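You operate a simulated robot arm through the tools that you are given. There is no shell and no other tool.

Carry out the task below with a simulated robot arm. There is one attempt and no reset: what you move stays moved.

## Task
Line the window-side drawer with the drawer liner.
Fine: the stud box waits on the dresser top, then goes back in on the liner; drawer shut. Where these are worked on the way, their far stop is far enough and under half their travel is too little: window-side drawer.
Where things are to end (x, y in the base frame): drawer liner within 0.06 m of [0.91, 0.78].

Only the result counts: the job must be done as asked and must still hold three seconds after the hand-in. Knocking over, shifting, dropping, spilling or breaking anything else fails it.

## Robot
A 7-joint arm with a two-finger parallel gripper, fixed in place. Base frame: the origin is on the floor under the middle of its stand, x ahead of it, y to its left, z up; the work surface is at about z = 0.93. Lengths are in m, angles in rad, forces in N, time in s.
It reaches about 1.479 m from its shoulder. Its first joint turns from -2.897 to 2.897 rad. Payload 4.4 kg.
The tool frame sits at the grasp point between the pads (the TCP): z along the fingers, y along the line on which they close. The tips reach 0.023 m beyond it. The gripper opens to 0.094 m. The fingers are 0.038 m wide and 0.01 m thick; the gripper's body (0.054 by 0.096 m) begins 0.039 m behind the TCP.
Orientation is that of the tool frame in the base frame, as [roll, pitch, yaw] about the fixed x, y, z axes, in that order (R = Rz(yaw) Ry(pitch) Rx(roll)). With the fingers straight down and closing along the base's y, the tool's x points along the base's -x, its y along +y and its z along -z.

## Interface
- The arm moves only by the tool arm_command. Its argument "moves" is a list that holds one entry, the list of rows, each a list of 6 numbers: the shift along the tool's x, y, z in units of 300 mm (1.0 is 300 mm), then the turn, a rotation vector about the tool's x, y, z in units of 180 degrees (1.0 is 180 degrees). In form: [[[x, y, z, wx, wy, wz], ...]]. A call has 1 to 20 rows; each row is the pose to reach, as a shift and turn from the pose commanded when the call began, along the tool's axes at that moment. "fingers" is the gripper command, from -1 (shut) to 1 (fully open), values between in proportion, set as the call begins (left out, the last holds). A call with a number of a shift or a turn outside -1 to 1 is refused whole. A row lasts 0.2 s, in which the tool goes at most 0.05 m and 0.15 rad; a call with a longer step from one row to the next is refused whole, and so is a gripper value outside its range. A pose out of reach is approached as far as the arm can. The call stops where the force on the tool passes 40 N (or 10 N more than at its start, if that is more) or the arm is blocked; 0.2 s more then pass. The fingers move at their own pace (about 0.072 m/s each) and stop on an object; they squeeze with about 41 N. The grip force told is the motor's: it shows also when the fingers shut on nothing. Time passes only in rows, and 0.2 s behind the last, so rows that repeat a pose let the fingers close. It gives the time, the measured TCP pose, the force on the tool (base axes), the opening and the grip force at its end, in the units of the frame above (readings bear some noise), with the torque about the TCP (base axes, N m) and any sound that the robot's microphone picked up, and new pictures: "show" is both (left out), scene, wrist or none.
- Cameras (640 x 400 px; columns grow to the right, rows downward): "scene" is fixed at [0.0456, -0.4774, 1.2814]; the picture's right is [0.96, -0.28, 0.00], its down [-0.07, -0.24, -0.97] and it looks along [0.27, 0.93, -0.26] (base axes); focal length 375 px, centre (320, 200). "wrist" rides on the gripper at [0.086, 0.016, -0.074] in the tool frame; the picture's right is [-0.18, 0.98, 0.00], its down [-0.58, -0.11, -0.81] and it looks along [-0.79, -0.15, 0.59] (tool axes); focal length 243 px, centre (320, 200). There is no depth. A picture from a camera that has moved, and an enlarged one, comes with that camera's place and axes in the base frame and with its lens. The place of the scene camera against the robot may be out by one fixed shift of up to 0.025 m in any direction.
- zoom(camera, box): a new picture of the part [left, top, right, bottom] of that camera's present view, enlarged. No time passes.
- job_done(): hands the job in; it is judged then, once.

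Nothing tells you positions but the pictures and the camera data. Unless the task says otherwise, let go and move clear before handing in.

The tools are called after ">>>" as a command line: name --argument value ..., lists and objects as JSON in quotes. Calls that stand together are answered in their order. arm_command: Moves the arm, as the interface text tells. Its arguments: {"type":"object","properties":{"moves":{"type":"array","items":{"type":"array","items":{"type":"array","items":{"type":"number"}}}},"fingers":{"type":"number"},"show":{"type":"string","enum":["both","scene","wrist","none"]}},"required":["moves"]} The other tools are called the same way: zoom (camera, box) takes an enlarged picture of a part of a camera's view; job_done () hands the job in.

At the start:

```text
t: 0.0
ee_pos: [0.5702, 0.6658, 1.1877]
orientation: [3.141, 0.0, 3.141]
wrist_force: [-0.3, -0.1, 0.5]
torque: [0.04, 0.0, -0.01]
opening: 0.094
grip_force: 0.1
```

scene: 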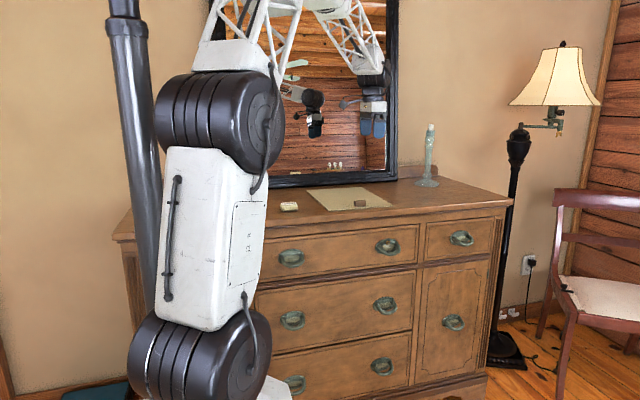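
wrist: 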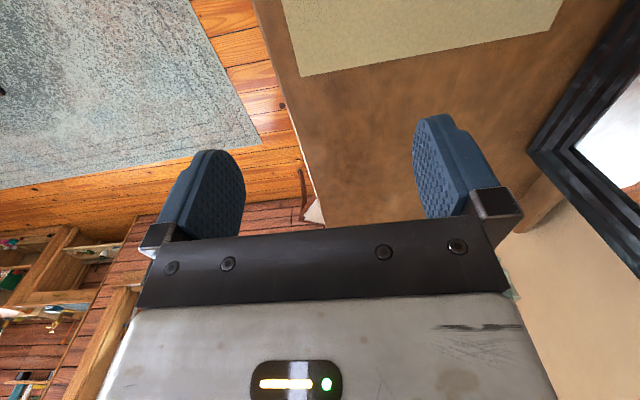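

I see a dresser with a mirror, a liner sheet on its top with a small item on it, and several drawers. I'll look closer before moving.

>>> zoom --camera "scene" --box '[240, 120, 520, 295]'

>>> zoom --camera "scene" --box '[260, 180, 420, 280]'

>>> zoom --camera "wrist" --box '[0, 0, 640, 400]'

>>> zoom --camera "scene" --box '[200, 0, 400, 190]'

```text
2.29 times, centred on (380, 208) of scene
camera zoom: at [0.0456, -0.4774, 1.2814], right [0.96, -0.28, 0.0], down [-0.07, -0.24, -0.97], along [0.27, 0.93, -0.26], focal length 857 px, centre (183, 183)
```

zoom: 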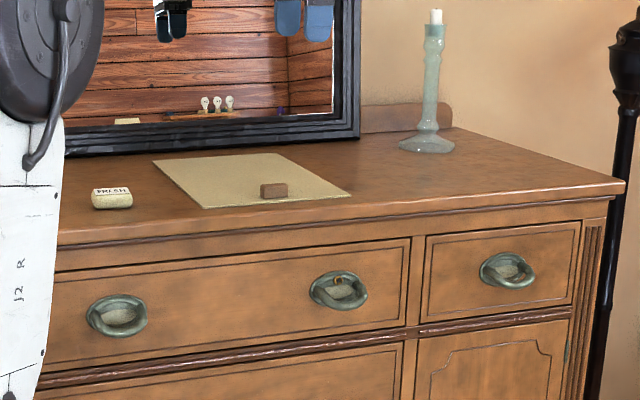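

```text
4.00 times, centred on (340, 230) of scene
camera zoom: at [0.0456, -0.4774, 1.2814], right [0.96, -0.28, 0.0], down [-0.07, -0.24, -0.97], along [0.27, 0.93, -0.26], focal length 1499 px, centre (240, 80)
```

zoom: 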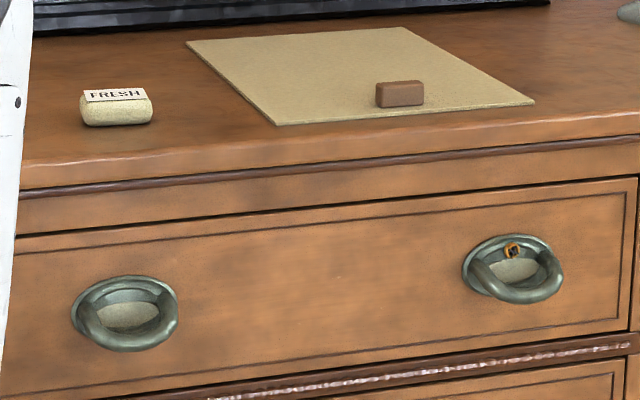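

```text
1.00 times, centred on (320, 200) of wrist (not enlarged: the box is as wide or as high as the picture)
camera zoom: at [0.483, 0.682, 1.2625], right [0.18, 0.98, 0.0], down [0.58, -0.11, 0.81], along [0.79, -0.15, -0.59], focal length 243 px, centre (320, 200)
```

zoom: 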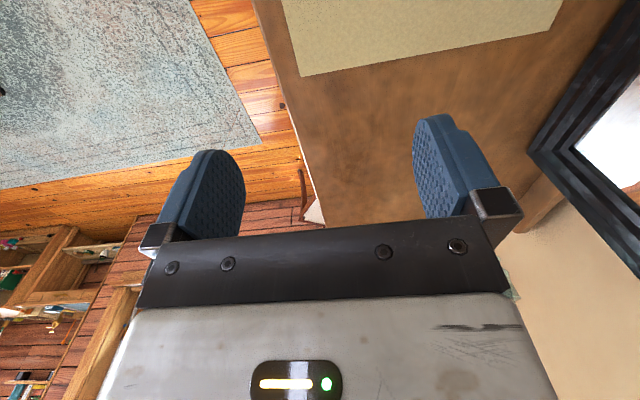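

```text
2.11 times, centred on (300, 95) of scene
camera zoom: at [0.0456, -0.4774, 1.2814], right [0.96, -0.28, 0.0], down [-0.07, -0.24, -0.97], along [0.27, 0.93, -0.26], focal length 789 px, centre (362, 421)
```

zoom: 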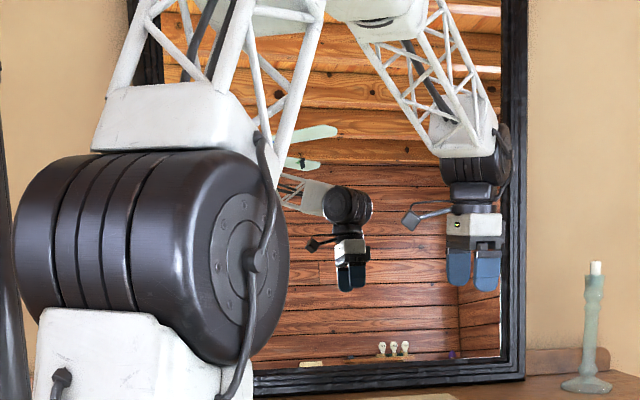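

The dresser faces -y. The target at x≈0.91 matches the small top-right drawer (x≈0.72–0.99), so I take that as the window-side drawer, and the liner lies at about (0.515, 0.79) with a small brown block on it. I'll back the wrist camera off to get a better view of the liner before touching anything.

>>> arm_command --moves '[[[0.15, 0, 0, 0, 0, 0], [0.3, 0, 0, 0, 0, 0], [0.45, 0, 0, 0, 0, 0], [0.6, 0, 0, 0, 0, 0], [0.75, 0, 0, 0, 0, 0]]]' --show "both"

```text
t: 1.2
ee_pos: [0.3433, 0.6653, 1.1878]
orientation: [-3.141, 0.0, -3.142]
wrist_force: [0.1, -0.1, 0.6]
torque: [-0.02, -0.03, -0.01]
opening: 0.0941
grip_force: 0.1
camera wrist: at [0.2576, 0.6815, 1.263], right [0.18, 0.98, 0.0], down [0.58, -0.11, 0.81], along [0.79, -0.15, -0.59], focal length 243 px, centre (320, 200)
```

scene: 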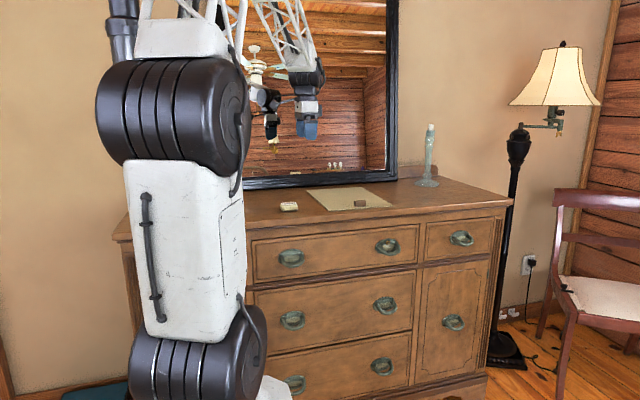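
wrist: 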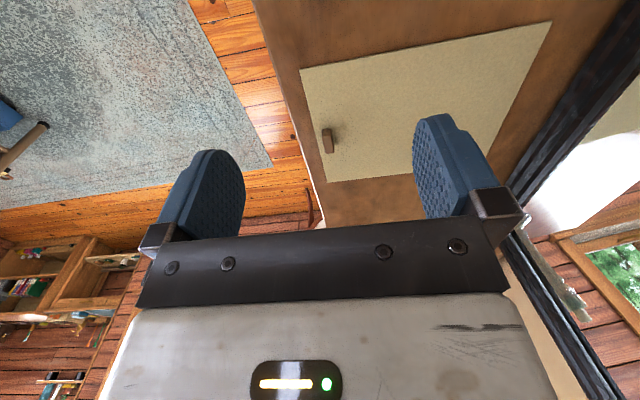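

The mirror shows a window on the +x side, which agrees with the right-hand drawer. I'll zoom on the liner and block.

>>> zoom --camera "wrist" --box '[280, 100, 440, 200]'

>>> zoom --camera "scene" --box '[400, 200, 520, 275]'

>>> zoom --camera "wrist" --box '[500, 180, 640, 330]'

>>> zoom --camera "wrist" --box '[270, 0, 570, 190]'

```text
4.00 times, centred on (360, 150) of wrist
camera zoom: at [0.2576, 0.6815, 1.263], right [0.18, 0.98, 0.0], down [0.58, -0.11, 0.81], along [0.79, -0.15, -0.59], focal length 970 px, centre (160, 400)
```

zoom: 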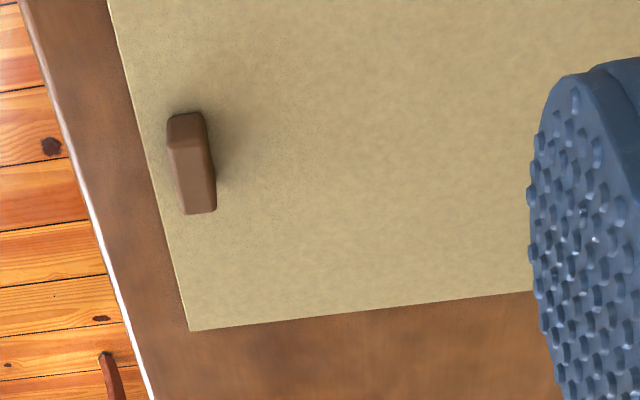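

```text
5.33 times, centred on (460, 238) of scene
camera zoom: at [0.0456, -0.4774, 1.2814], right [0.96, -0.28, 0.0], down [-0.07, -0.24, -0.97], along [0.27, 0.93, -0.26], focal length 1999 px, centre (-427, 0)
```

zoom: 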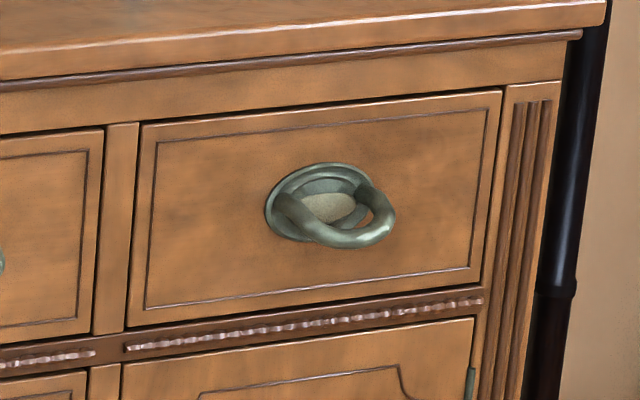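

```text
2.67 times, centred on (570, 255) of wrist
camera zoom: at [0.2576, 0.6815, 1.263], right [0.18, 0.98, 0.0], down [0.58, -0.11, 0.81], along [0.79, -0.15, -0.59], focal length 647 px, centre (-347, 53)
```

zoom: 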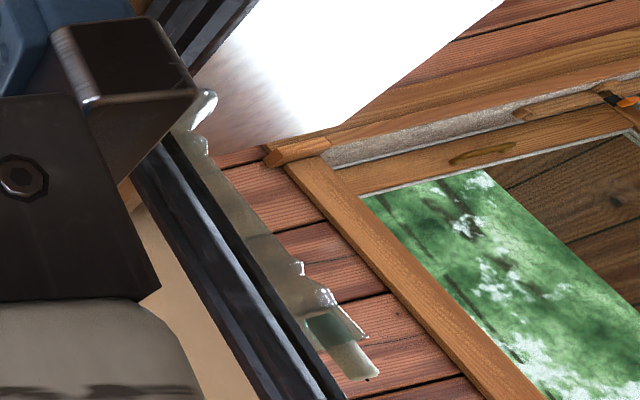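

```text
2.11 times, centred on (420, 95) of wrist
camera zoom: at [0.2576, 0.6815, 1.263], right [0.18, 0.98, 0.0], down [0.58, -0.11, 0.81], along [0.79, -0.15, -0.59], focal length 511 px, centre (110, 421)
```

zoom: 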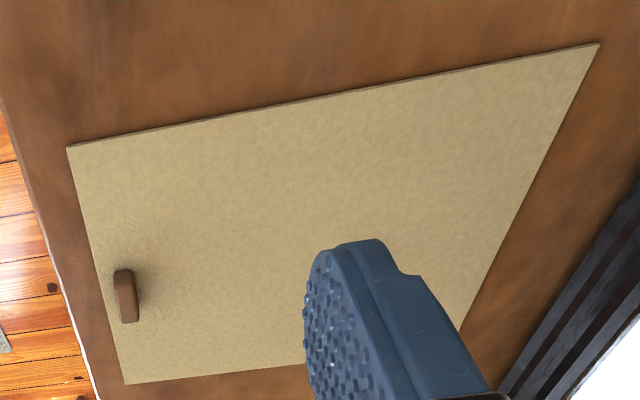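

The brown block sits centred near the liner's front edge (about x 0.527, y 0.645), so it looks like the liner's grip tab. The drawer comes first: I'll swing the hand round to the front of the dresser and turn the fingers toward +y.

>>> arm_command --moves '[[[-0.1, -0.1037, 0, -0.0278, 0, 0], [-0.2, -0.2074, 0, -0.0556, 0, 0], [-0.3, -0.3111, 0, -0.0833, 0, 0], [-0.4, -0.4148, 0, -0.1111, 0, 0], [-0.5, -0.5185, 0, -0.1389, 0, 0], [-0.6, -0.6222, 0, -0.1667, 0, 0], [-0.7, -0.7259, 0, -0.1944, 0, 0], [-0.8, -0.8296, 0, -0.2222, 0, 0], [-0.9, -0.9333, 0, -0.25, 0, 0]]]' --show "both"

```text
t: 3.2
ee_pos: [0.614, 0.3846, 1.1868]
orientation: [2.354, 0.002, -3.141]
wrist_force: [-0.3, 0.0, 0.2]
torque: [0.01, -0.04, 0.01]
opening: 0.094
grip_force: 0.1
camera wrist: at [0.5283, 0.3436, 1.2518], right [0.18, 0.69, 0.7], down [0.58, -0.65, 0.49], along [0.79, 0.31, -0.52], focal length 243 px, centre (320, 200)
```

scene: 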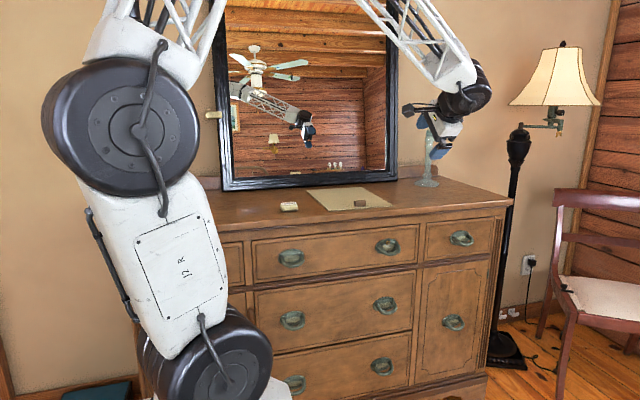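
wrist: 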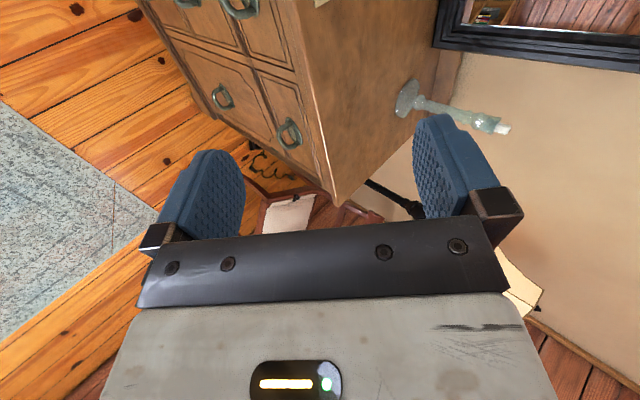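

The hand is clear of the dresser, which now reads as ending at about x≈1.09. I'll continue to a pose in front of the right-hand drawer with the fingers horizontal.

>>> arm_command --moves '[[[-0.1025, -0.0801, 0.03, -0.03125, 0, 0], [-0.205, -0.1603, 0.06, -0.0625, 0, 0], [-0.3075, -0.2404, 0.09, -0.09375, 0, 0], [-0.41, -0.3205, 0.12, -0.125, 0, 0], [-0.5125, -0.4006, 0.15, -0.15625, 0, 0], [-0.615, -0.4808, 0.18, -0.1875, 0, 0], [-0.7175, -0.5609, 0.21, -0.21875, 0, 0], [-0.82, -0.641, 0.24, -0.25, 0, 0]]]' --show "both"

```text
t: 5.0
ee_pos: [0.8599, 0.3021, 1.0029]
orientation: [1.57, 0.001, -3.141]
wrist_force: [-0.3, 0.1, -0.1]
torque: [-0.04, 0.0, 0.02]
opening: 0.094
grip_force: 0.0
camera wrist: at [0.7735, 0.2264, 1.0179], right [0.18, 0.0, 0.98], down [0.58, -0.81, -0.11], along [0.79, 0.59, -0.15], focal length 243 px, centre (320, 200)
```

scene: 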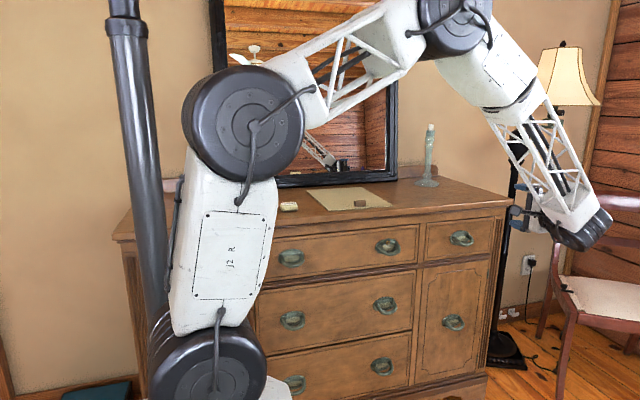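
wrist: 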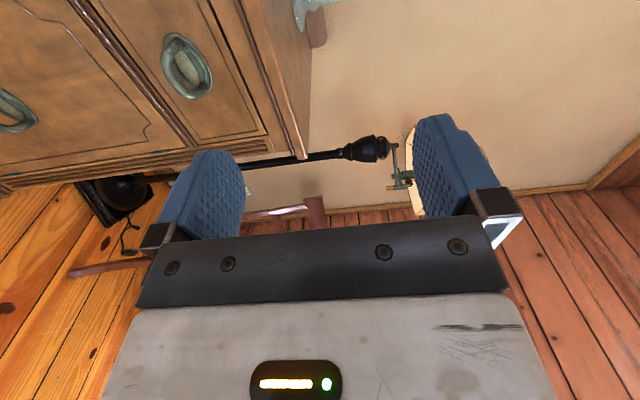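

>>> zoom --camera "wrist" --box '[140, 0, 340, 170]'

>>> zoom --camera "wrist" --box '[150, 20, 230, 110]'

>>> zoom --camera "scene" --box '[420, 180, 520, 260]'

```text
2.35 times, centred on (240, 85) of wrist
camera zoom: at [0.7735, 0.2264, 1.0179], right [0.18, 0.0, 0.98], down [0.58, -0.81, -0.11], along [0.79, 0.59, -0.15], focal length 571 px, centre (508, 471)
```

zoom: 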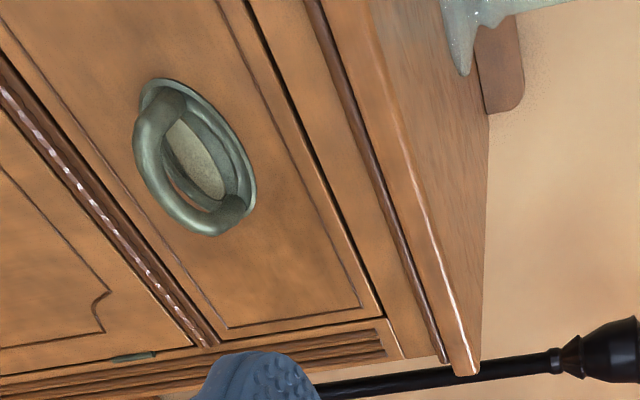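

```text
4.44 times, centred on (190, 65) of wrist
camera zoom: at [0.7735, 0.2264, 1.0179], right [0.18, 0.0, 0.98], down [0.58, -0.81, -0.11], along [0.79, 0.59, -0.15], focal length 1078 px, centre (898, 800)
```

zoom: 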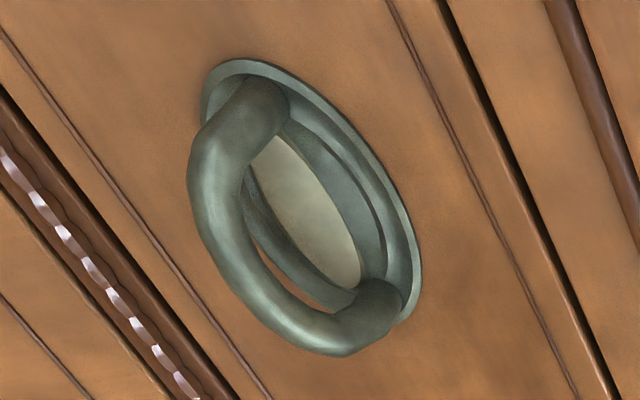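

```text
5.00 times, centred on (470, 220) of scene
camera zoom: at [0.0456, -0.4774, 1.2814], right [0.96, -0.28, 0.0], down [-0.07, -0.24, -0.97], along [0.27, 0.93, -0.26], focal length 1874 px, centre (-430, 100)
```

zoom: 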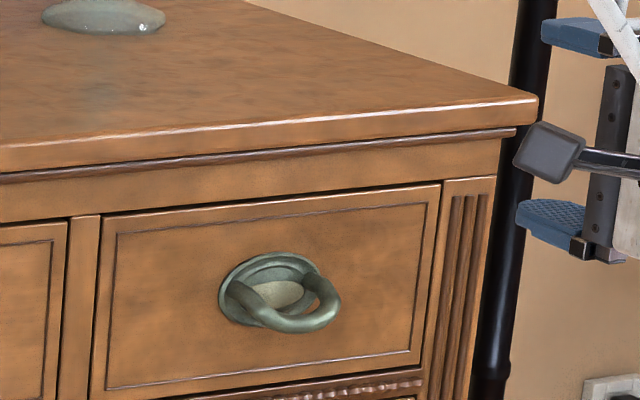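

The pull is a bail on an oval plate, with its bow at about (0.90, 0.56, 0.787) and the drawer face at y≈0.60. I'll move down to handle height and look again from close range.

>>> arm_command --moves '[[[-0.0222, -0.1183, 0.0622, 0, 0, 0], [-0.0444, -0.2367, 0.1244, 0, 0, 0], [-0.0667, -0.355, 0.1867, 0, 0, 0], [-0.0889, -0.4733, 0.2489, 0, 0, 0], [-0.1111, -0.5917, 0.3111, 0, 0, 0], [-0.1333, -0.71, 0.3733, 0, 0, 0]]]' --show "both"

```text
t: 6.4
ee_pos: [0.8998, 0.4134, 0.7875]
orientation: [1.57, 0.004, 3.141]
wrist_force: [0.2, -0.4, -0.3]
torque: [-0.04, -0.03, 0.01]
opening: 0.0944
grip_force: 0.0
camera wrist: at [0.8148, 0.3394, 0.8045], right [0.18, 0.0, 0.98], down [0.58, -0.81, -0.11], along [0.79, 0.59, -0.15], focal length 243 px, centre (320, 200)
```

scene: 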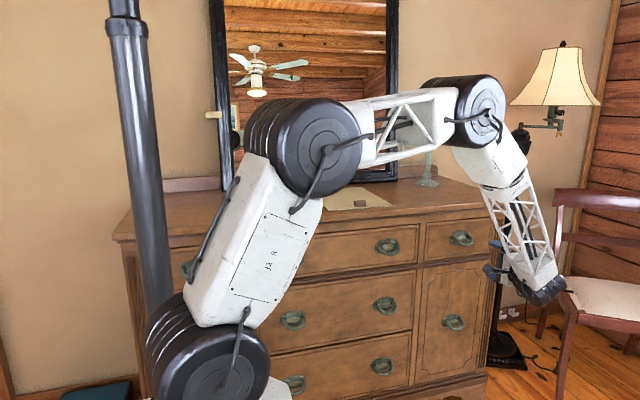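
wrist: 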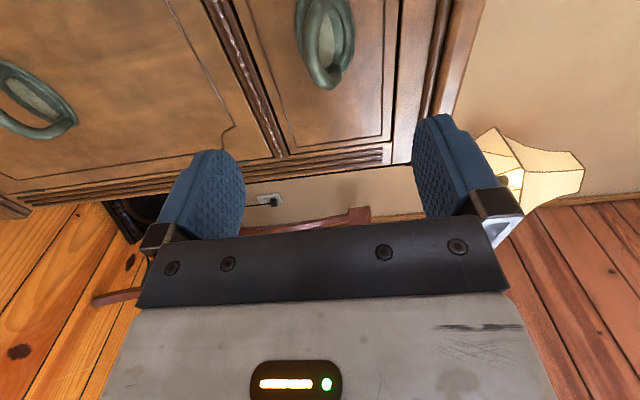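

>>> zoom --camera "wrist" --box '[260, 0, 400, 100]'

>>> zoom --camera "wrist" --box '[160, 0, 480, 200]'

>>> zoom --camera "scene" --box '[420, 200, 560, 300]'

```text
4.00 times, centred on (330, 50) of wrist
camera zoom: at [0.8148, 0.3394, 0.8045], right [0.18, 0.0, 0.98], down [0.58, -0.81, -0.11], along [0.79, 0.59, -0.15], focal length 970 px, centre (280, 800)
```

zoom: 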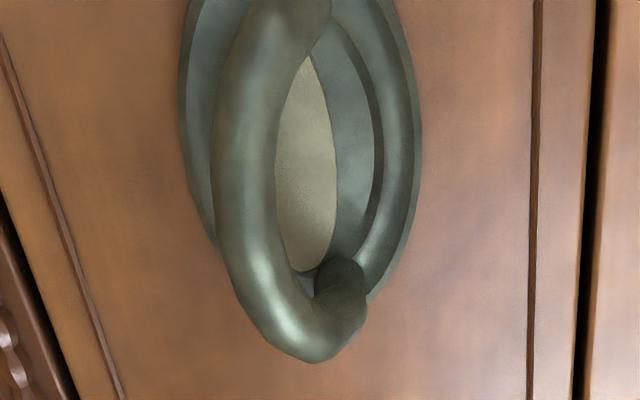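

```text
2.00 times, centred on (320, 100) of wrist
camera zoom: at [0.8148, 0.3394, 0.8045], right [0.18, 0.0, 0.98], down [0.58, -0.81, -0.11], along [0.79, 0.59, -0.15], focal length 485 px, centre (320, 400)
```

zoom: 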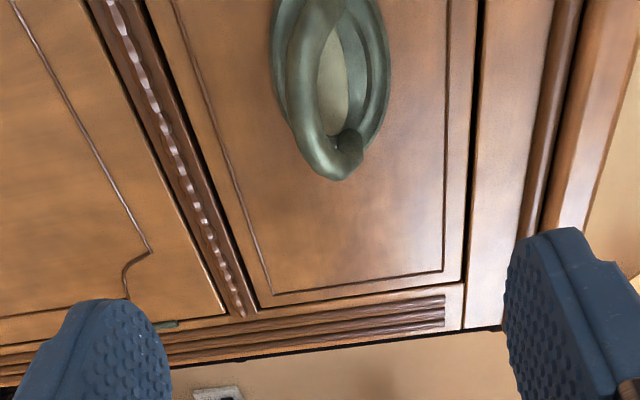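

```text
4.00 times, centred on (490, 250) of scene
camera zoom: at [0.0456, -0.4774, 1.2814], right [0.96, -0.28, 0.0], down [-0.07, -0.24, -0.97], along [0.27, 0.93, -0.26], focal length 1499 px, centre (-360, 0)
```

zoom: 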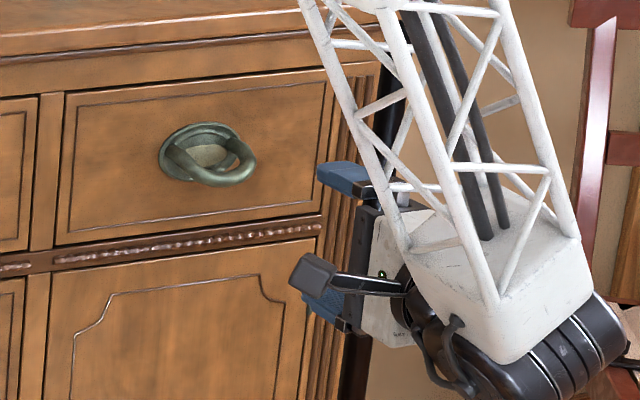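

Two views put the bow at about (0.905, 0.56, 0.785) with a 14 mm tube, and the drawer front at y≈0.595, x 0.77–1.04, z 0.72–0.862. I'll slide the open fingers around the bow.

>>> arm_command --moves '[[[-0.0167, -0.008, 0.1, 0, 0, 0], [-0.0167, -0.008, 0.2, 0, 0, 0], [-0.0167, -0.008, 0.3, 0, 0, 0], [-0.0167, -0.008, 0.38, 0, 0, 0], [-0.0167, -0.008, 0.43, 0, 0, 0], [-0.0167, -0.008, 0.46, 0, 0, 0]]]' --show "both"

```text
t: 7.8
ee_pos: [0.9056, 0.5499, 0.7863]
orientation: [1.571, 0.001, -3.14]
wrist_force: [-0.1, 0.5, -0.5]
torque: [0.02, 0.03, 0.03]
opening: 0.0939
grip_force: 0.1
camera wrist: at [0.8194, 0.4763, 0.8026], right [0.18, 0.0, 0.98], down [0.58, -0.81, -0.11], along [0.79, 0.59, -0.15], focal length 243 px, centre (320, 200)
```

scene: 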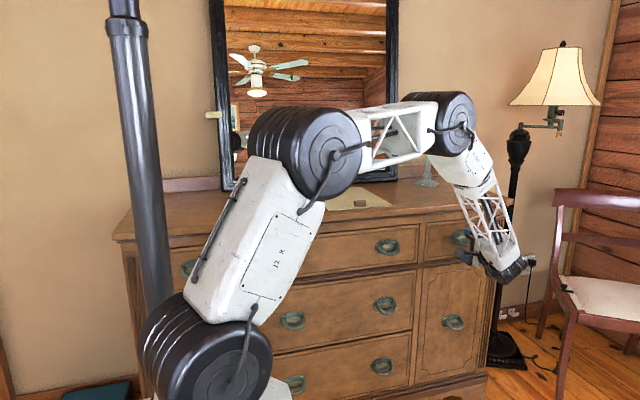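
wrist: 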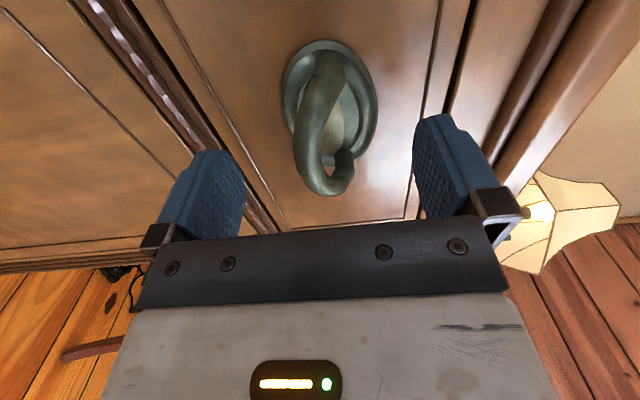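

>>> zoom --camera "wrist" --box '[160, 20, 500, 232]'

```text
1.88 times, centred on (330, 126) of wrist
camera zoom: at [0.8194, 0.4763, 0.8026], right [0.18, 0.0, 0.98], down [0.58, -0.81, -0.11], along [0.79, 0.59, -0.15], focal length 457 px, centre (301, 339)
```

zoom: 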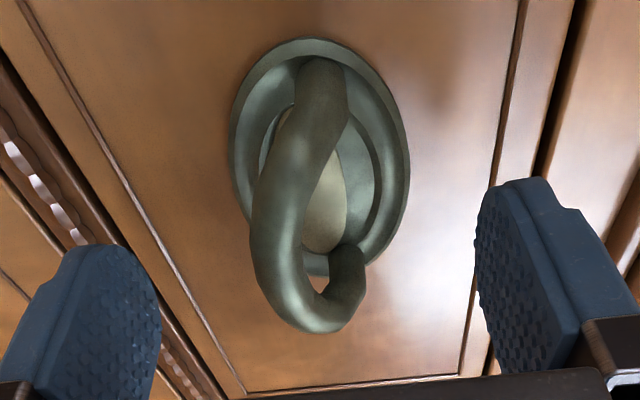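

The handle is actually centred at about x≈0.893 with the bow at z≈0.783. I'll centre on it and close.

>>> arm_command --moves '[[[0.038, -0.007, 0.015, 0, 0, 0], [0.038, -0.007, 0.015, 0, 0, 0], [0.038, -0.007, 0.015, 0, 0, 0], [0.038, -0.007, 0.015, 0, 0, 0], [0.038, -0.007, 0.015, 0, 0, 0]]]' --fingers -1 --show "wrist"

```text
t: 9.0
ee_pos: [0.8955, 0.5539, 0.7869]
orientation: [1.567, 0.002, -3.141]
wrist_force: [-12.6, -9.8, 8.5]
torque: [0.72, 0.92, 0.84]
opening: 0.0194
grip_force: 45.3
stopped in row 5: the force on the tool passed its limit at 41 N (the readings are from after the stop); the commanded pose is now the measured one
camera wrist: at [0.8084, 0.4806, 0.803], right [0.18, 0.0, 0.98], down [0.58, -0.81, -0.11], along [0.79, 0.59, -0.15], focal length 243 px, centre (320, 200)
```

wrist: 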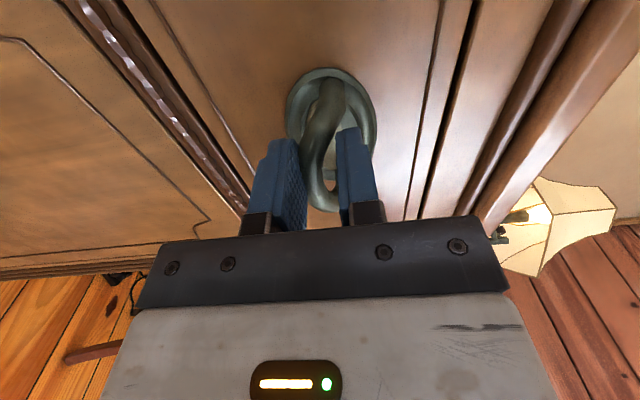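

The fingers have closed on the bow (19 mm opening, 45 N grip). Now I'll pull the drawer straight out along -y.

>>> arm_command --moves '[[[0, 0, -0.03, 0, 0, 0], [0, 0, -0.07, 0, 0, 0], [0, 0, -0.12, 0, 0, 0], [0, 0, -0.18, 0, 0, 0], [0, 0, -0.24, 0, 0, 0]]]' --show "both"

```text
t: 10.2
ee_pos: [0.8942, 0.4839, 0.7883]
orientation: [1.568, 0.003, -3.141]
wrist_force: [-17.5, 1.8, 12.9]
torque: [0.73, 0.97, 0.29]
opening: 0.0192
grip_force: 45.4
camera wrist: at [0.8085, 0.4097, 0.8029], right [0.18, 0.0, 0.98], down [0.58, -0.81, -0.11], along [0.79, 0.59, -0.14], focal length 243 px, centre (320, 200)
```

scene: 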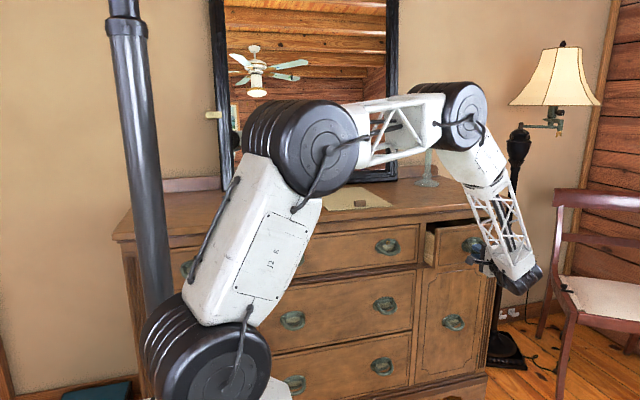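
wrist: 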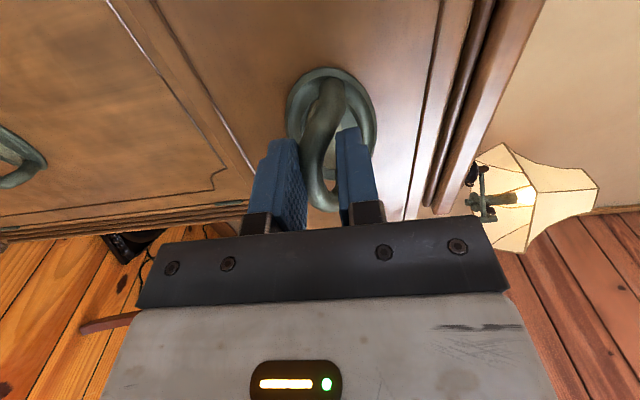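

The drawer is sliding out (about 7 cm so far). I'll keep pulling, easing off the sideways load a little.

>>> arm_command --moves '[[[0.01, 0.01, -0.05, 0, 0, 0], [0.015, 0.012, -0.11, 0, 0, 0], [0.015, 0.012, -0.17, 0, 0, 0], [0.015, 0.012, -0.23, 0, 0, 0], [0.015, 0.012, -0.29, 0, 0, 0], [0.015, 0.012, -0.35, 0, 0, 0], [0.015, 0.012, -0.41, 0, 0, 0]]]' --show "both"

```text
t: 10.8
ee_pos: [0.8905, 0.4506, 0.7858]
orientation: [1.571, -0.001, 3.14]
wrist_force: [12.5, -0.2, -5.5]
torque: [0.19, 0.66, -0.99]
opening: 0.0169
grip_force: 45.4
stopped in row 3: the force on the tool passed its limit at 43 N (the readings are from after the stop); the commanded pose is now the measured one
camera wrist: at [0.8045, 0.3766, 0.8024], right [0.18, 0.0, 0.98], down [0.58, -0.81, -0.11], along [0.79, 0.59, -0.15], focal length 243 px, centre (320, 200)
```

scene: 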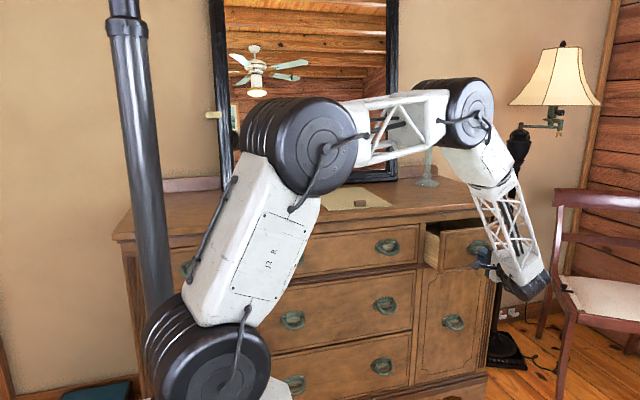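
wrist: 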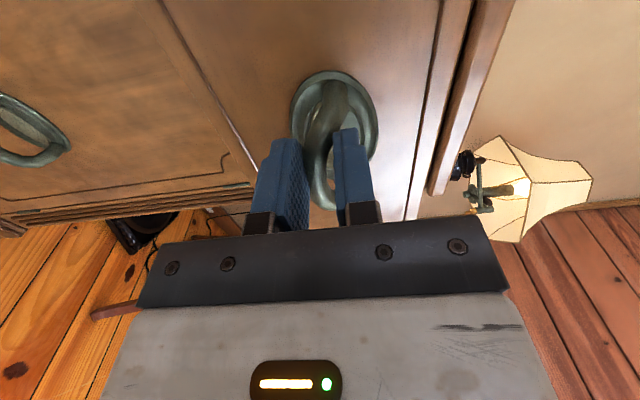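

The grip shifted slightly and tripped the limit, but the drawer is about 10 cm out. I'll continue with a straight, slower pull.

>>> arm_command --moves '[[[0, 0, -0.03, 0, 0, 0], [0, 0, -0.07, 0, 0, 0], [0, 0, -0.11, 0, 0, 0], [0, 0, -0.15, 0, 0, 0], [0, 0, -0.19, 0, 0, 0], [0, 0, -0.23, 0, 0, 0], [0, 0, -0.27, 0, 0, 0], [0, 0, -0.31, 0, 0, 0], [0, 0, -0.35, 0, 0, 0]]]' --show "both"

```text
t: 12.8
ee_pos: [0.8904, 0.3446, 0.7854]
orientation: [1.571, 0.0, 3.139]
wrist_force: [25.7, -0.3, -14.7]
torque: [-0.06, 0.28, -0.47]
opening: 0.0166
grip_force: 45.4
camera wrist: at [0.8043, 0.271, 0.8023], right [0.18, 0.0, 0.98], down [0.58, -0.81, -0.11], along [0.79, 0.59, -0.15], focal length 243 px, centre (320, 200)
```

scene: 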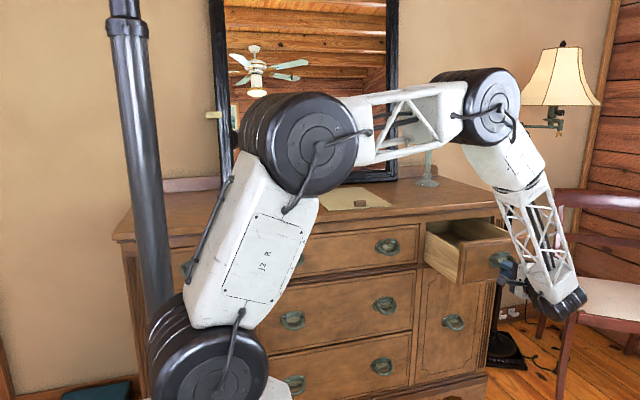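
wrist: 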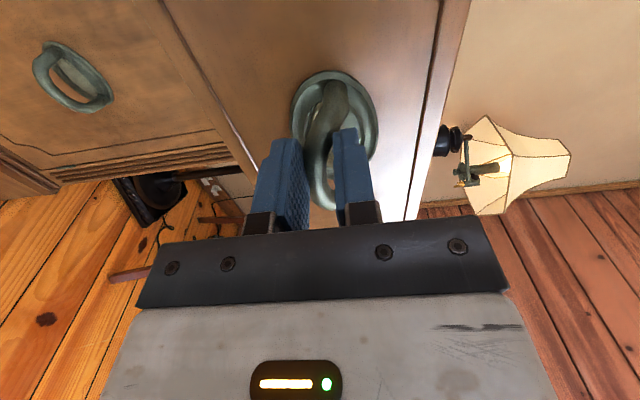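

>>> arm_command --moves '[[[-0.004, -0.003, -0.03, 0, 0, 0], [-0.007, -0.005, -0.06, 0, 0, 0], [-0.007, -0.005, -0.1, 0, 0, 0], [-0.007, -0.005, -0.14, 0, 0, 0], [-0.007, -0.005, -0.18, 0, 0, 0], [-0.007, -0.005, -0.22, 0, 0, 0], [-0.007, -0.005, -0.26, 0, 0, 0], [-0.007, -0.005, -0.3, 0, 0, 0]]]' --show "both"

```text
t: 14.6
ee_pos: [0.8916, 0.2557, 0.7842]
orientation: [1.572, 0.0, -3.141]
wrist_force: [-20.9, 0.1, 6.8]
torque: [0.32, 0.18, 0.09]
opening: 0.0148
grip_force: 45.2
camera wrist: at [0.8056, 0.1812, 0.8013], right [0.18, 0.0, 0.98], down [0.58, -0.81, -0.11], along [0.79, 0.59, -0.15], focal length 243 px, centre (320, 200)
```

scene: 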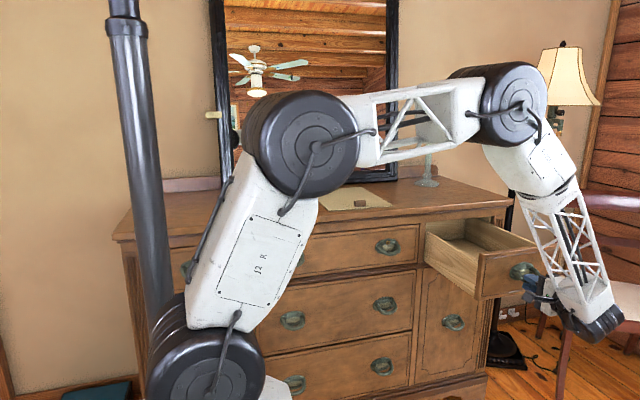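
wrist: 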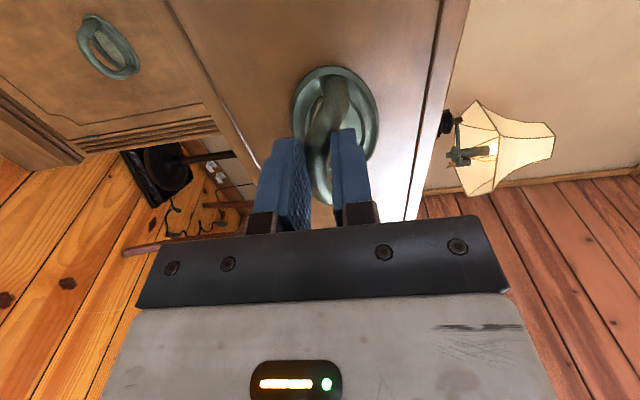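

The drawer is about 30 cm out. I'll keep pulling gently to see whether there is more travel before its stop.

>>> arm_command --moves '[[[0.003, 0.003, -0.02, 0, 0, 0], [0.004, 0.003, -0.05, 0, 0, 0], [0.004, 0.003, -0.08, 0, 0, 0], [0.004, 0.003, -0.11, 0, 0, 0], [0.004, 0.003, -0.14, 0, 0, 0], [0.004, 0.003, -0.17, 0, 0, 0]]]' --show "both"

```text
t: 16.0
ee_pos: [0.8919, 0.2053, 0.7869]
orientation: [1.572, 0.001, 3.14]
wrist_force: [-0.4, -0.5, -0.7]
torque: [0.04, -0.01, 0.02]
opening: 0.0
grip_force: 42.0
camera wrist: at [0.8044, 0.1305, 0.8029], right [0.18, 0.0, 0.98], down [0.58, -0.81, -0.11], along [0.79, 0.59, -0.15], focal length 243 px, centre (320, 200)
```

scene: 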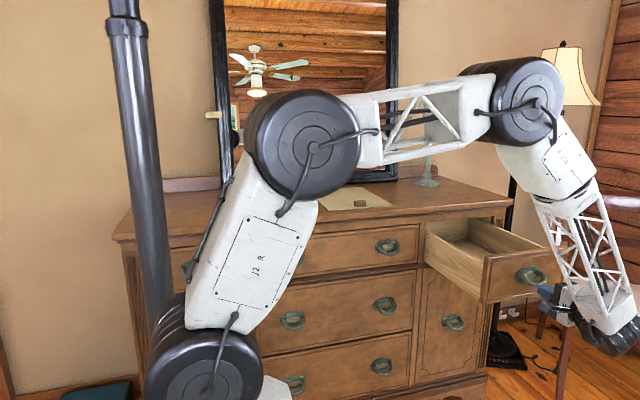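
wrist: 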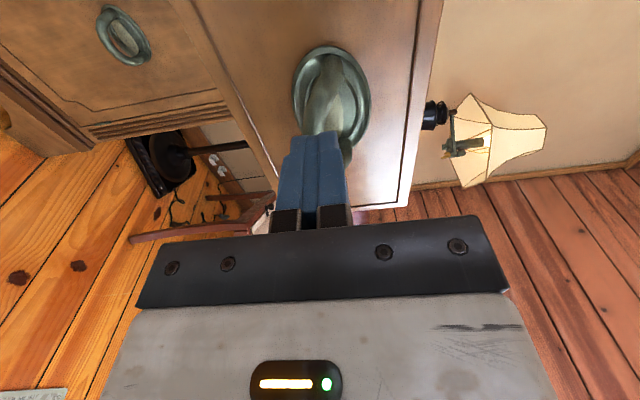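

The fingers slipped off the bow when the drawer reached what looks like its stop, about 31 cm out with the front at y≈0.28. I'll look inside.

>>> zoom --camera "scene" --box '[410, 200, 570, 310]'

>>> zoom --camera "wrist" --box '[240, 0, 480, 150]'

```text
3.64 times, centred on (490, 255) of scene
camera zoom: at [0.0456, -0.4774, 1.2814], right [0.96, -0.28, 0.0], down [-0.07, -0.24, -0.97], along [0.27, 0.93, -0.26], focal length 1363 px, centre (-298, 0)
```

zoom: 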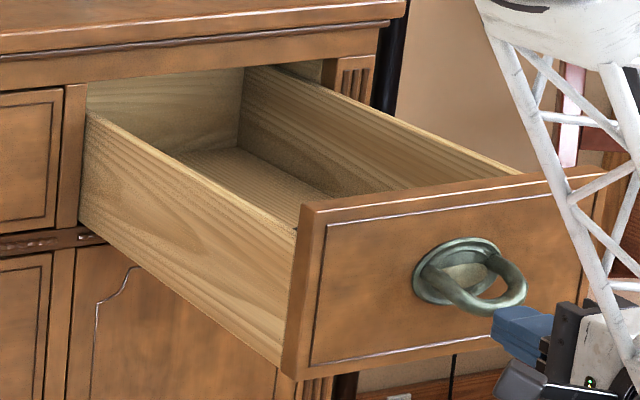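

```text
2.67 times, centred on (360, 75) of wrist
camera zoom: at [0.8044, 0.1305, 0.8029], right [0.18, 0.0, 0.98], down [0.58, -0.81, -0.11], along [0.79, 0.59, -0.15], focal length 647 px, centre (213, 533)
```

zoom: 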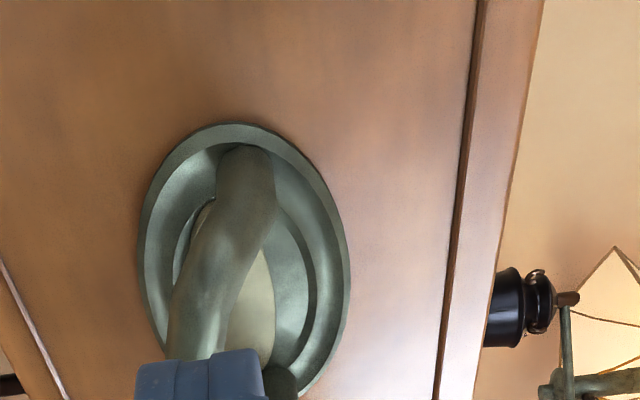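

The stud box isn't visible from here because the drawer front hides it. I'll back off, rise, and turn the hand to look down into the drawer.

>>> arm_command --moves '[[[0, 0, -0.1, 0, 0, 0], [0, 0, -0.2, 0, 0, 0], [0, 0.15, -0.2, 0, 0, 0], [0, 0.3, -0.2, 0, 0, 0], [0, 0.45, -0.2, 0.045, 0, 0], [0, 0.6, -0.2, 0.09, 0, 0], [0, 0.75, -0.2, 0.135, 0, 0], [0, 0.9, -0.2, 0.18, 0, 0], [0, 1.0, -0.2, 0.225, 0, 0], [0, 1.0, -0.1, 0.27, 0, 0], [0, 1.0, 0.0, 0.315, 0, 0], [0, 1.0, 0.1, 0.36, 0, 0], [0, 1.0, 0.2, 0.405, 0, 0], [0, 1.0, 0.35, 0.45, 0, 0], [0, 1.0, 0.5, 0.495, 0, 0], [0, 1.0, 0.5, 0.5, 0, 0]]]' --show "both"

```text
t: 19.4
ee_pos: [0.8913, 0.3553, 1.0865]
orientation: [-3.139, 0.001, 3.141]
wrist_force: [-0.3, -0.1, 0.7]
torque: [-0.01, 0.01, 0.0]
opening: 0.0
grip_force: 42.0
camera wrist: at [0.8049, 0.3719, 1.1604], right [0.19, 0.98, 0.0], down [0.58, -0.11, 0.81], along [0.79, -0.15, -0.59], focal length 243 px, centre (320, 200)
```

scene: 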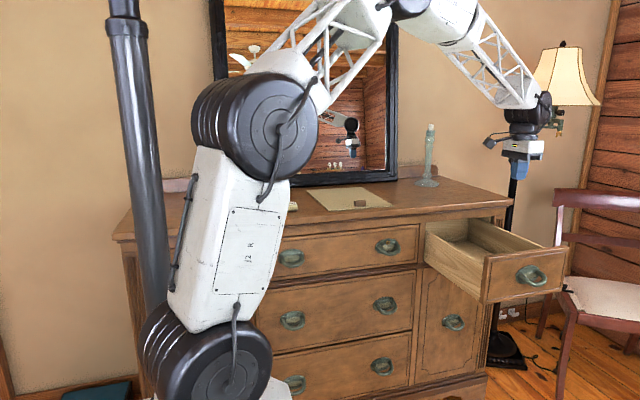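
wrist: 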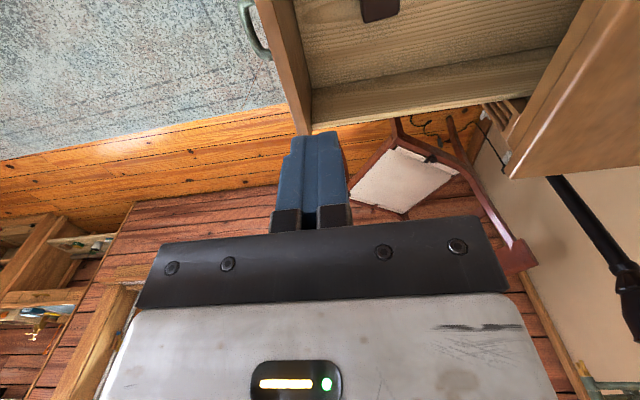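

There's a dark box in the drawer near the front-left. I'll move back for a full view of the interior.

>>> arm_command --moves '[[[0.13, 0.04, -0.05, 0, 0, 0], [0.26, 0.08, -0.1, 0, 0, 0], [0.39, 0.12, -0.15, 0, 0, 0], [0.52, 0.16, -0.2, 0, 0, 0], [0.6, 0.2, -0.25, 0, 0, 0]]]' --fingers 1 --show "both"

```text
t: 20.6
ee_pos: [0.7116, 0.4138, 1.1598]
orientation: [-3.142, -0.003, 3.139]
wrist_force: [0.3, -0.2, -0.1]
torque: [0.01, 0.03, -0.01]
opening: 0.094
grip_force: 0.1
camera wrist: at [0.6257, 0.432, 1.235], right [0.19, 0.98, 0.0], down [0.58, -0.11, 0.81], along [0.79, -0.15, -0.59], focal length 243 px, centre (320, 200)
```

scene: 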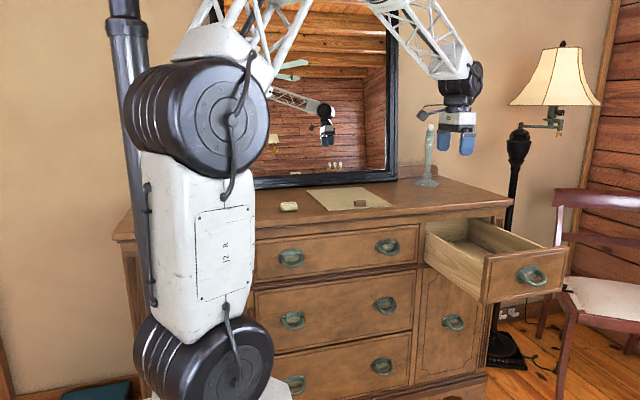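
wrist: 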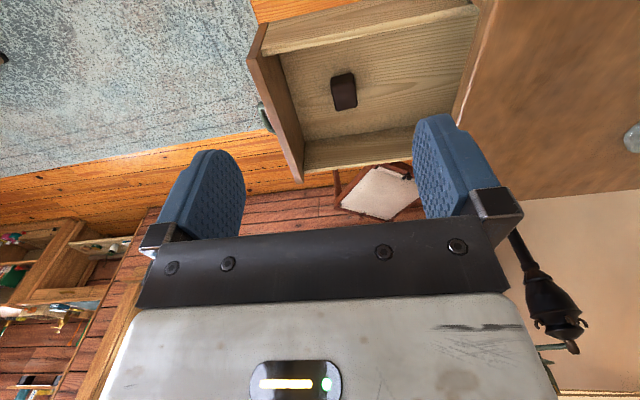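

>>> zoom --camera "wrist" --box '[230, 0, 510, 190]'

>>> zoom --camera "wrist" --box '[310, 50, 390, 130]'

```text
2.11 times, centred on (370, 95) of wrist
camera zoom: at [0.6257, 0.432, 1.235], right [0.19, 0.98, 0.0], down [0.58, -0.11, 0.81], along [0.79, -0.15, -0.59], focal length 511 px, centre (215, 421)
```

zoom: 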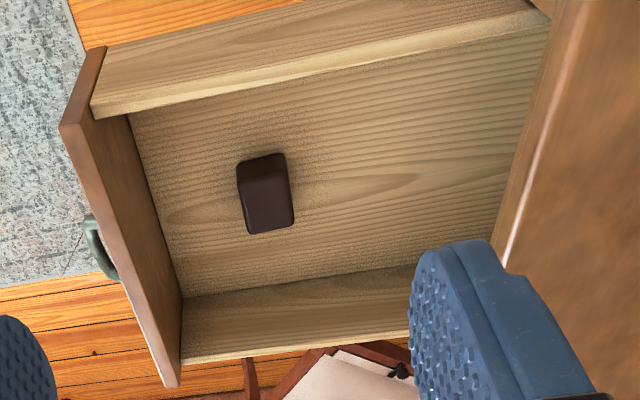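

```text
5.00 times, centred on (350, 90) of wrist
camera zoom: at [0.6257, 0.432, 1.235], right [0.19, 0.98, 0.0], down [0.58, -0.11, 0.81], along [0.79, -0.15, -0.59], focal length 1213 px, centre (170, 750)
```

zoom: 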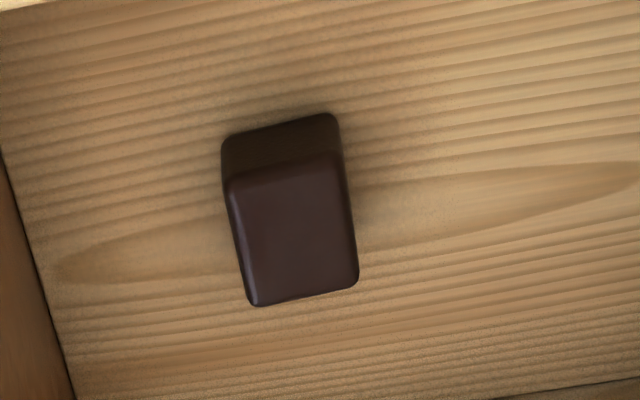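

The stud box is dark brown, about 55×43×32 mm, at roughly (0.904, 0.431) on the drawer floor (z≈0.735). I'll go above it with the fingers open along y.

>>> arm_command --moves '[[[-0.16, 0.014, 0.03, 0, 0, 0], [-0.32, 0.028, 0.06, 0, 0, 0], [-0.48, 0.042, 0.12, 0, 0, 0], [-0.62, 0.055, 0.2, 0, 0, 0], [-0.641, 0.057, 0.35, 0, 0, 0], [-0.641, 0.057, 0.5, 0, 0, 0], [-0.641, 0.057, 0.65, 0, 0, 0], [-0.641, 0.057, 0.78, 0, 0, 0]]]' --show "both"

```text
refused: row 3 steps farther than a row can; nothing moved
```

>>> arm_command --moves '[[[-0.15, 0.014, 0.03, 0, 0, 0], [-0.3, 0.028, 0.06, 0, 0, 0], [-0.44, 0.042, 0.11, 0, 0, 0], [-0.57, 0.055, 0.18, 0, 0, 0], [-0.641, 0.057, 0.3, 0, 0, 0], [-0.641, 0.057, 0.45, 0, 0, 0], [-0.641, 0.057, 0.6, 0, 0, 0], [-0.641, 0.057, 0.75, 0, 0, 0]]]' --show "both"

```text
t: 22.4
ee_pos: [0.9042, 0.4307, 0.9364]
orientation: [3.141, 0.002, 3.139]
wrist_force: [-0.1, -0.3, 1.3]
torque: [0.0, 0.01, -0.01]
opening: 0.0942
grip_force: 0.1
camera wrist: at [0.8172, 0.4481, 1.0107], right [0.19, 0.98, 0.0], down [0.58, -0.11, 0.81], along [0.79, -0.15, -0.59], focal length 243 px, centre (320, 200)
```

scene: 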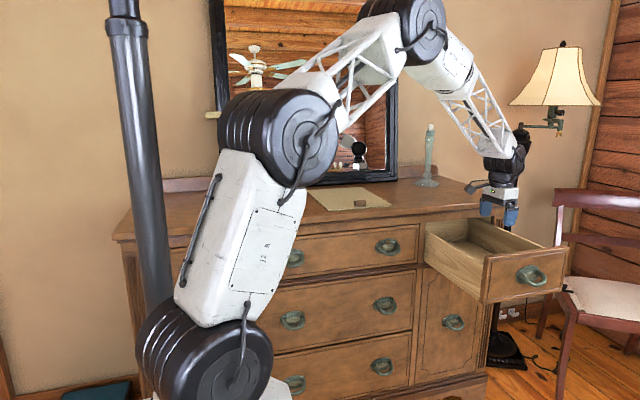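
wrist: 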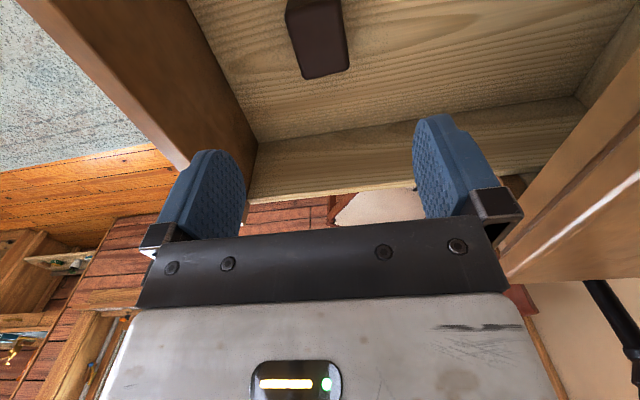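

The box centre reads as about (0.906, 0.432), so the hand is aligned. I'll descend to grasp height.

>>> arm_command --moves '[[[-0.006, 0.003, 0.14, 0, 0, 0], [-0.006, 0.003, 0.28, 0, 0, 0], [-0.006, 0.003, 0.4, 0, 0, 0], [-0.006, 0.003, 0.47, 0, 0, 0], [-0.006, 0.003, 0.51, 0, 0, 0], [-0.006, 0.003, 0.54, 0, 0, 0]]]' --show "both"

```text
t: 23.8
ee_pos: [0.9061, 0.4329, 0.7748]
orientation: [-3.141, 0.0, 3.139]
wrist_force: [-0.2, -0.4, -0.1]
torque: [-0.01, 0.01, -0.02]
opening: 0.0941
grip_force: 0.0
camera wrist: at [0.82, 0.4494, 0.8488], right [0.19, 0.98, 0.0], down [0.58, -0.11, 0.81], along [0.79, -0.15, -0.59], focal length 243 px, centre (320, 200)
```

scene: 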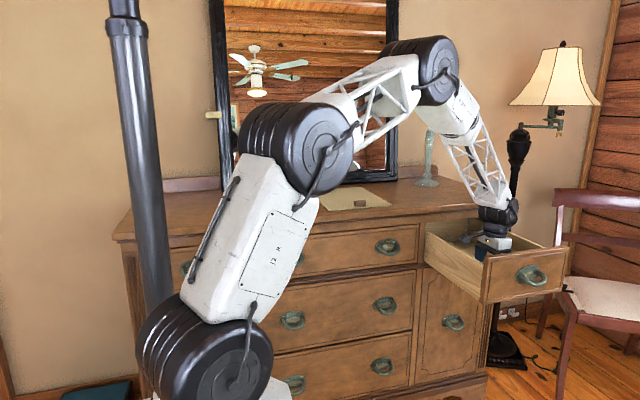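
wrist: 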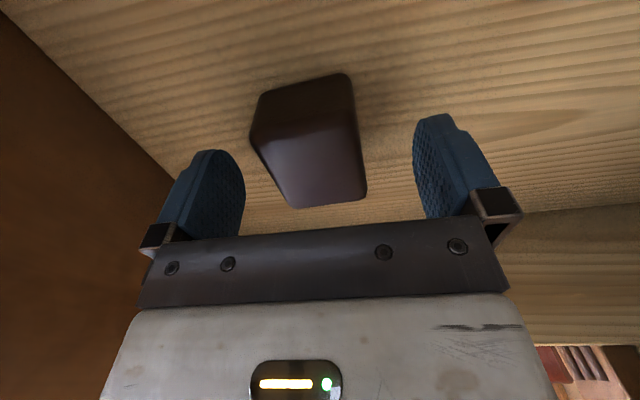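

The fingertips should be a little lower for a good overlap. I'll drop 9 mm and then close on the box.

>>> arm_command --moves '[[[0, 0, 0.015, 0, 0, 0], [0, 0, 0.03, 0, 0, 0]]]' --show "none"

>>> arm_command --moves '[[[0, 0, 0, 0, 0, 0], [0, 0, 0, 0, 0, 0], [0, 0, 0, 0, 0, 0], [0, 0, 0, 0, 0, 0]]]' --fingers -1 --show "wrist"

```text
t: 24.4
ee_pos: [0.906, 0.4327, 0.7648]
orientation: [-3.141, 0.0, 3.14]
wrist_force: [0.0, 0.4, -0.1]
torque: [0.02, -0.03, -0.01]
opening: 0.094
grip_force: 0.1
```

```text
t: 25.4
ee_pos: [0.9064, 0.433, 0.7652]
orientation: [-3.14, 0.0, 3.14]
wrist_force: [0.5, 0.1, 0.0]
torque: [0.03, -0.01, 0.04]
opening: 0.0493
grip_force: 40.8
camera wrist: at [0.8195, 0.4495, 0.8398], right [0.19, 0.98, 0.0], down [0.58, -0.11, 0.81], along [0.79, -0.15, -0.59], focal length 243 px, centre (320, 200)
```

wrist: 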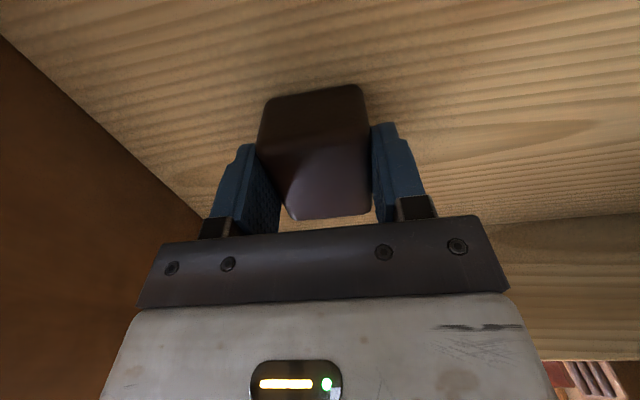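

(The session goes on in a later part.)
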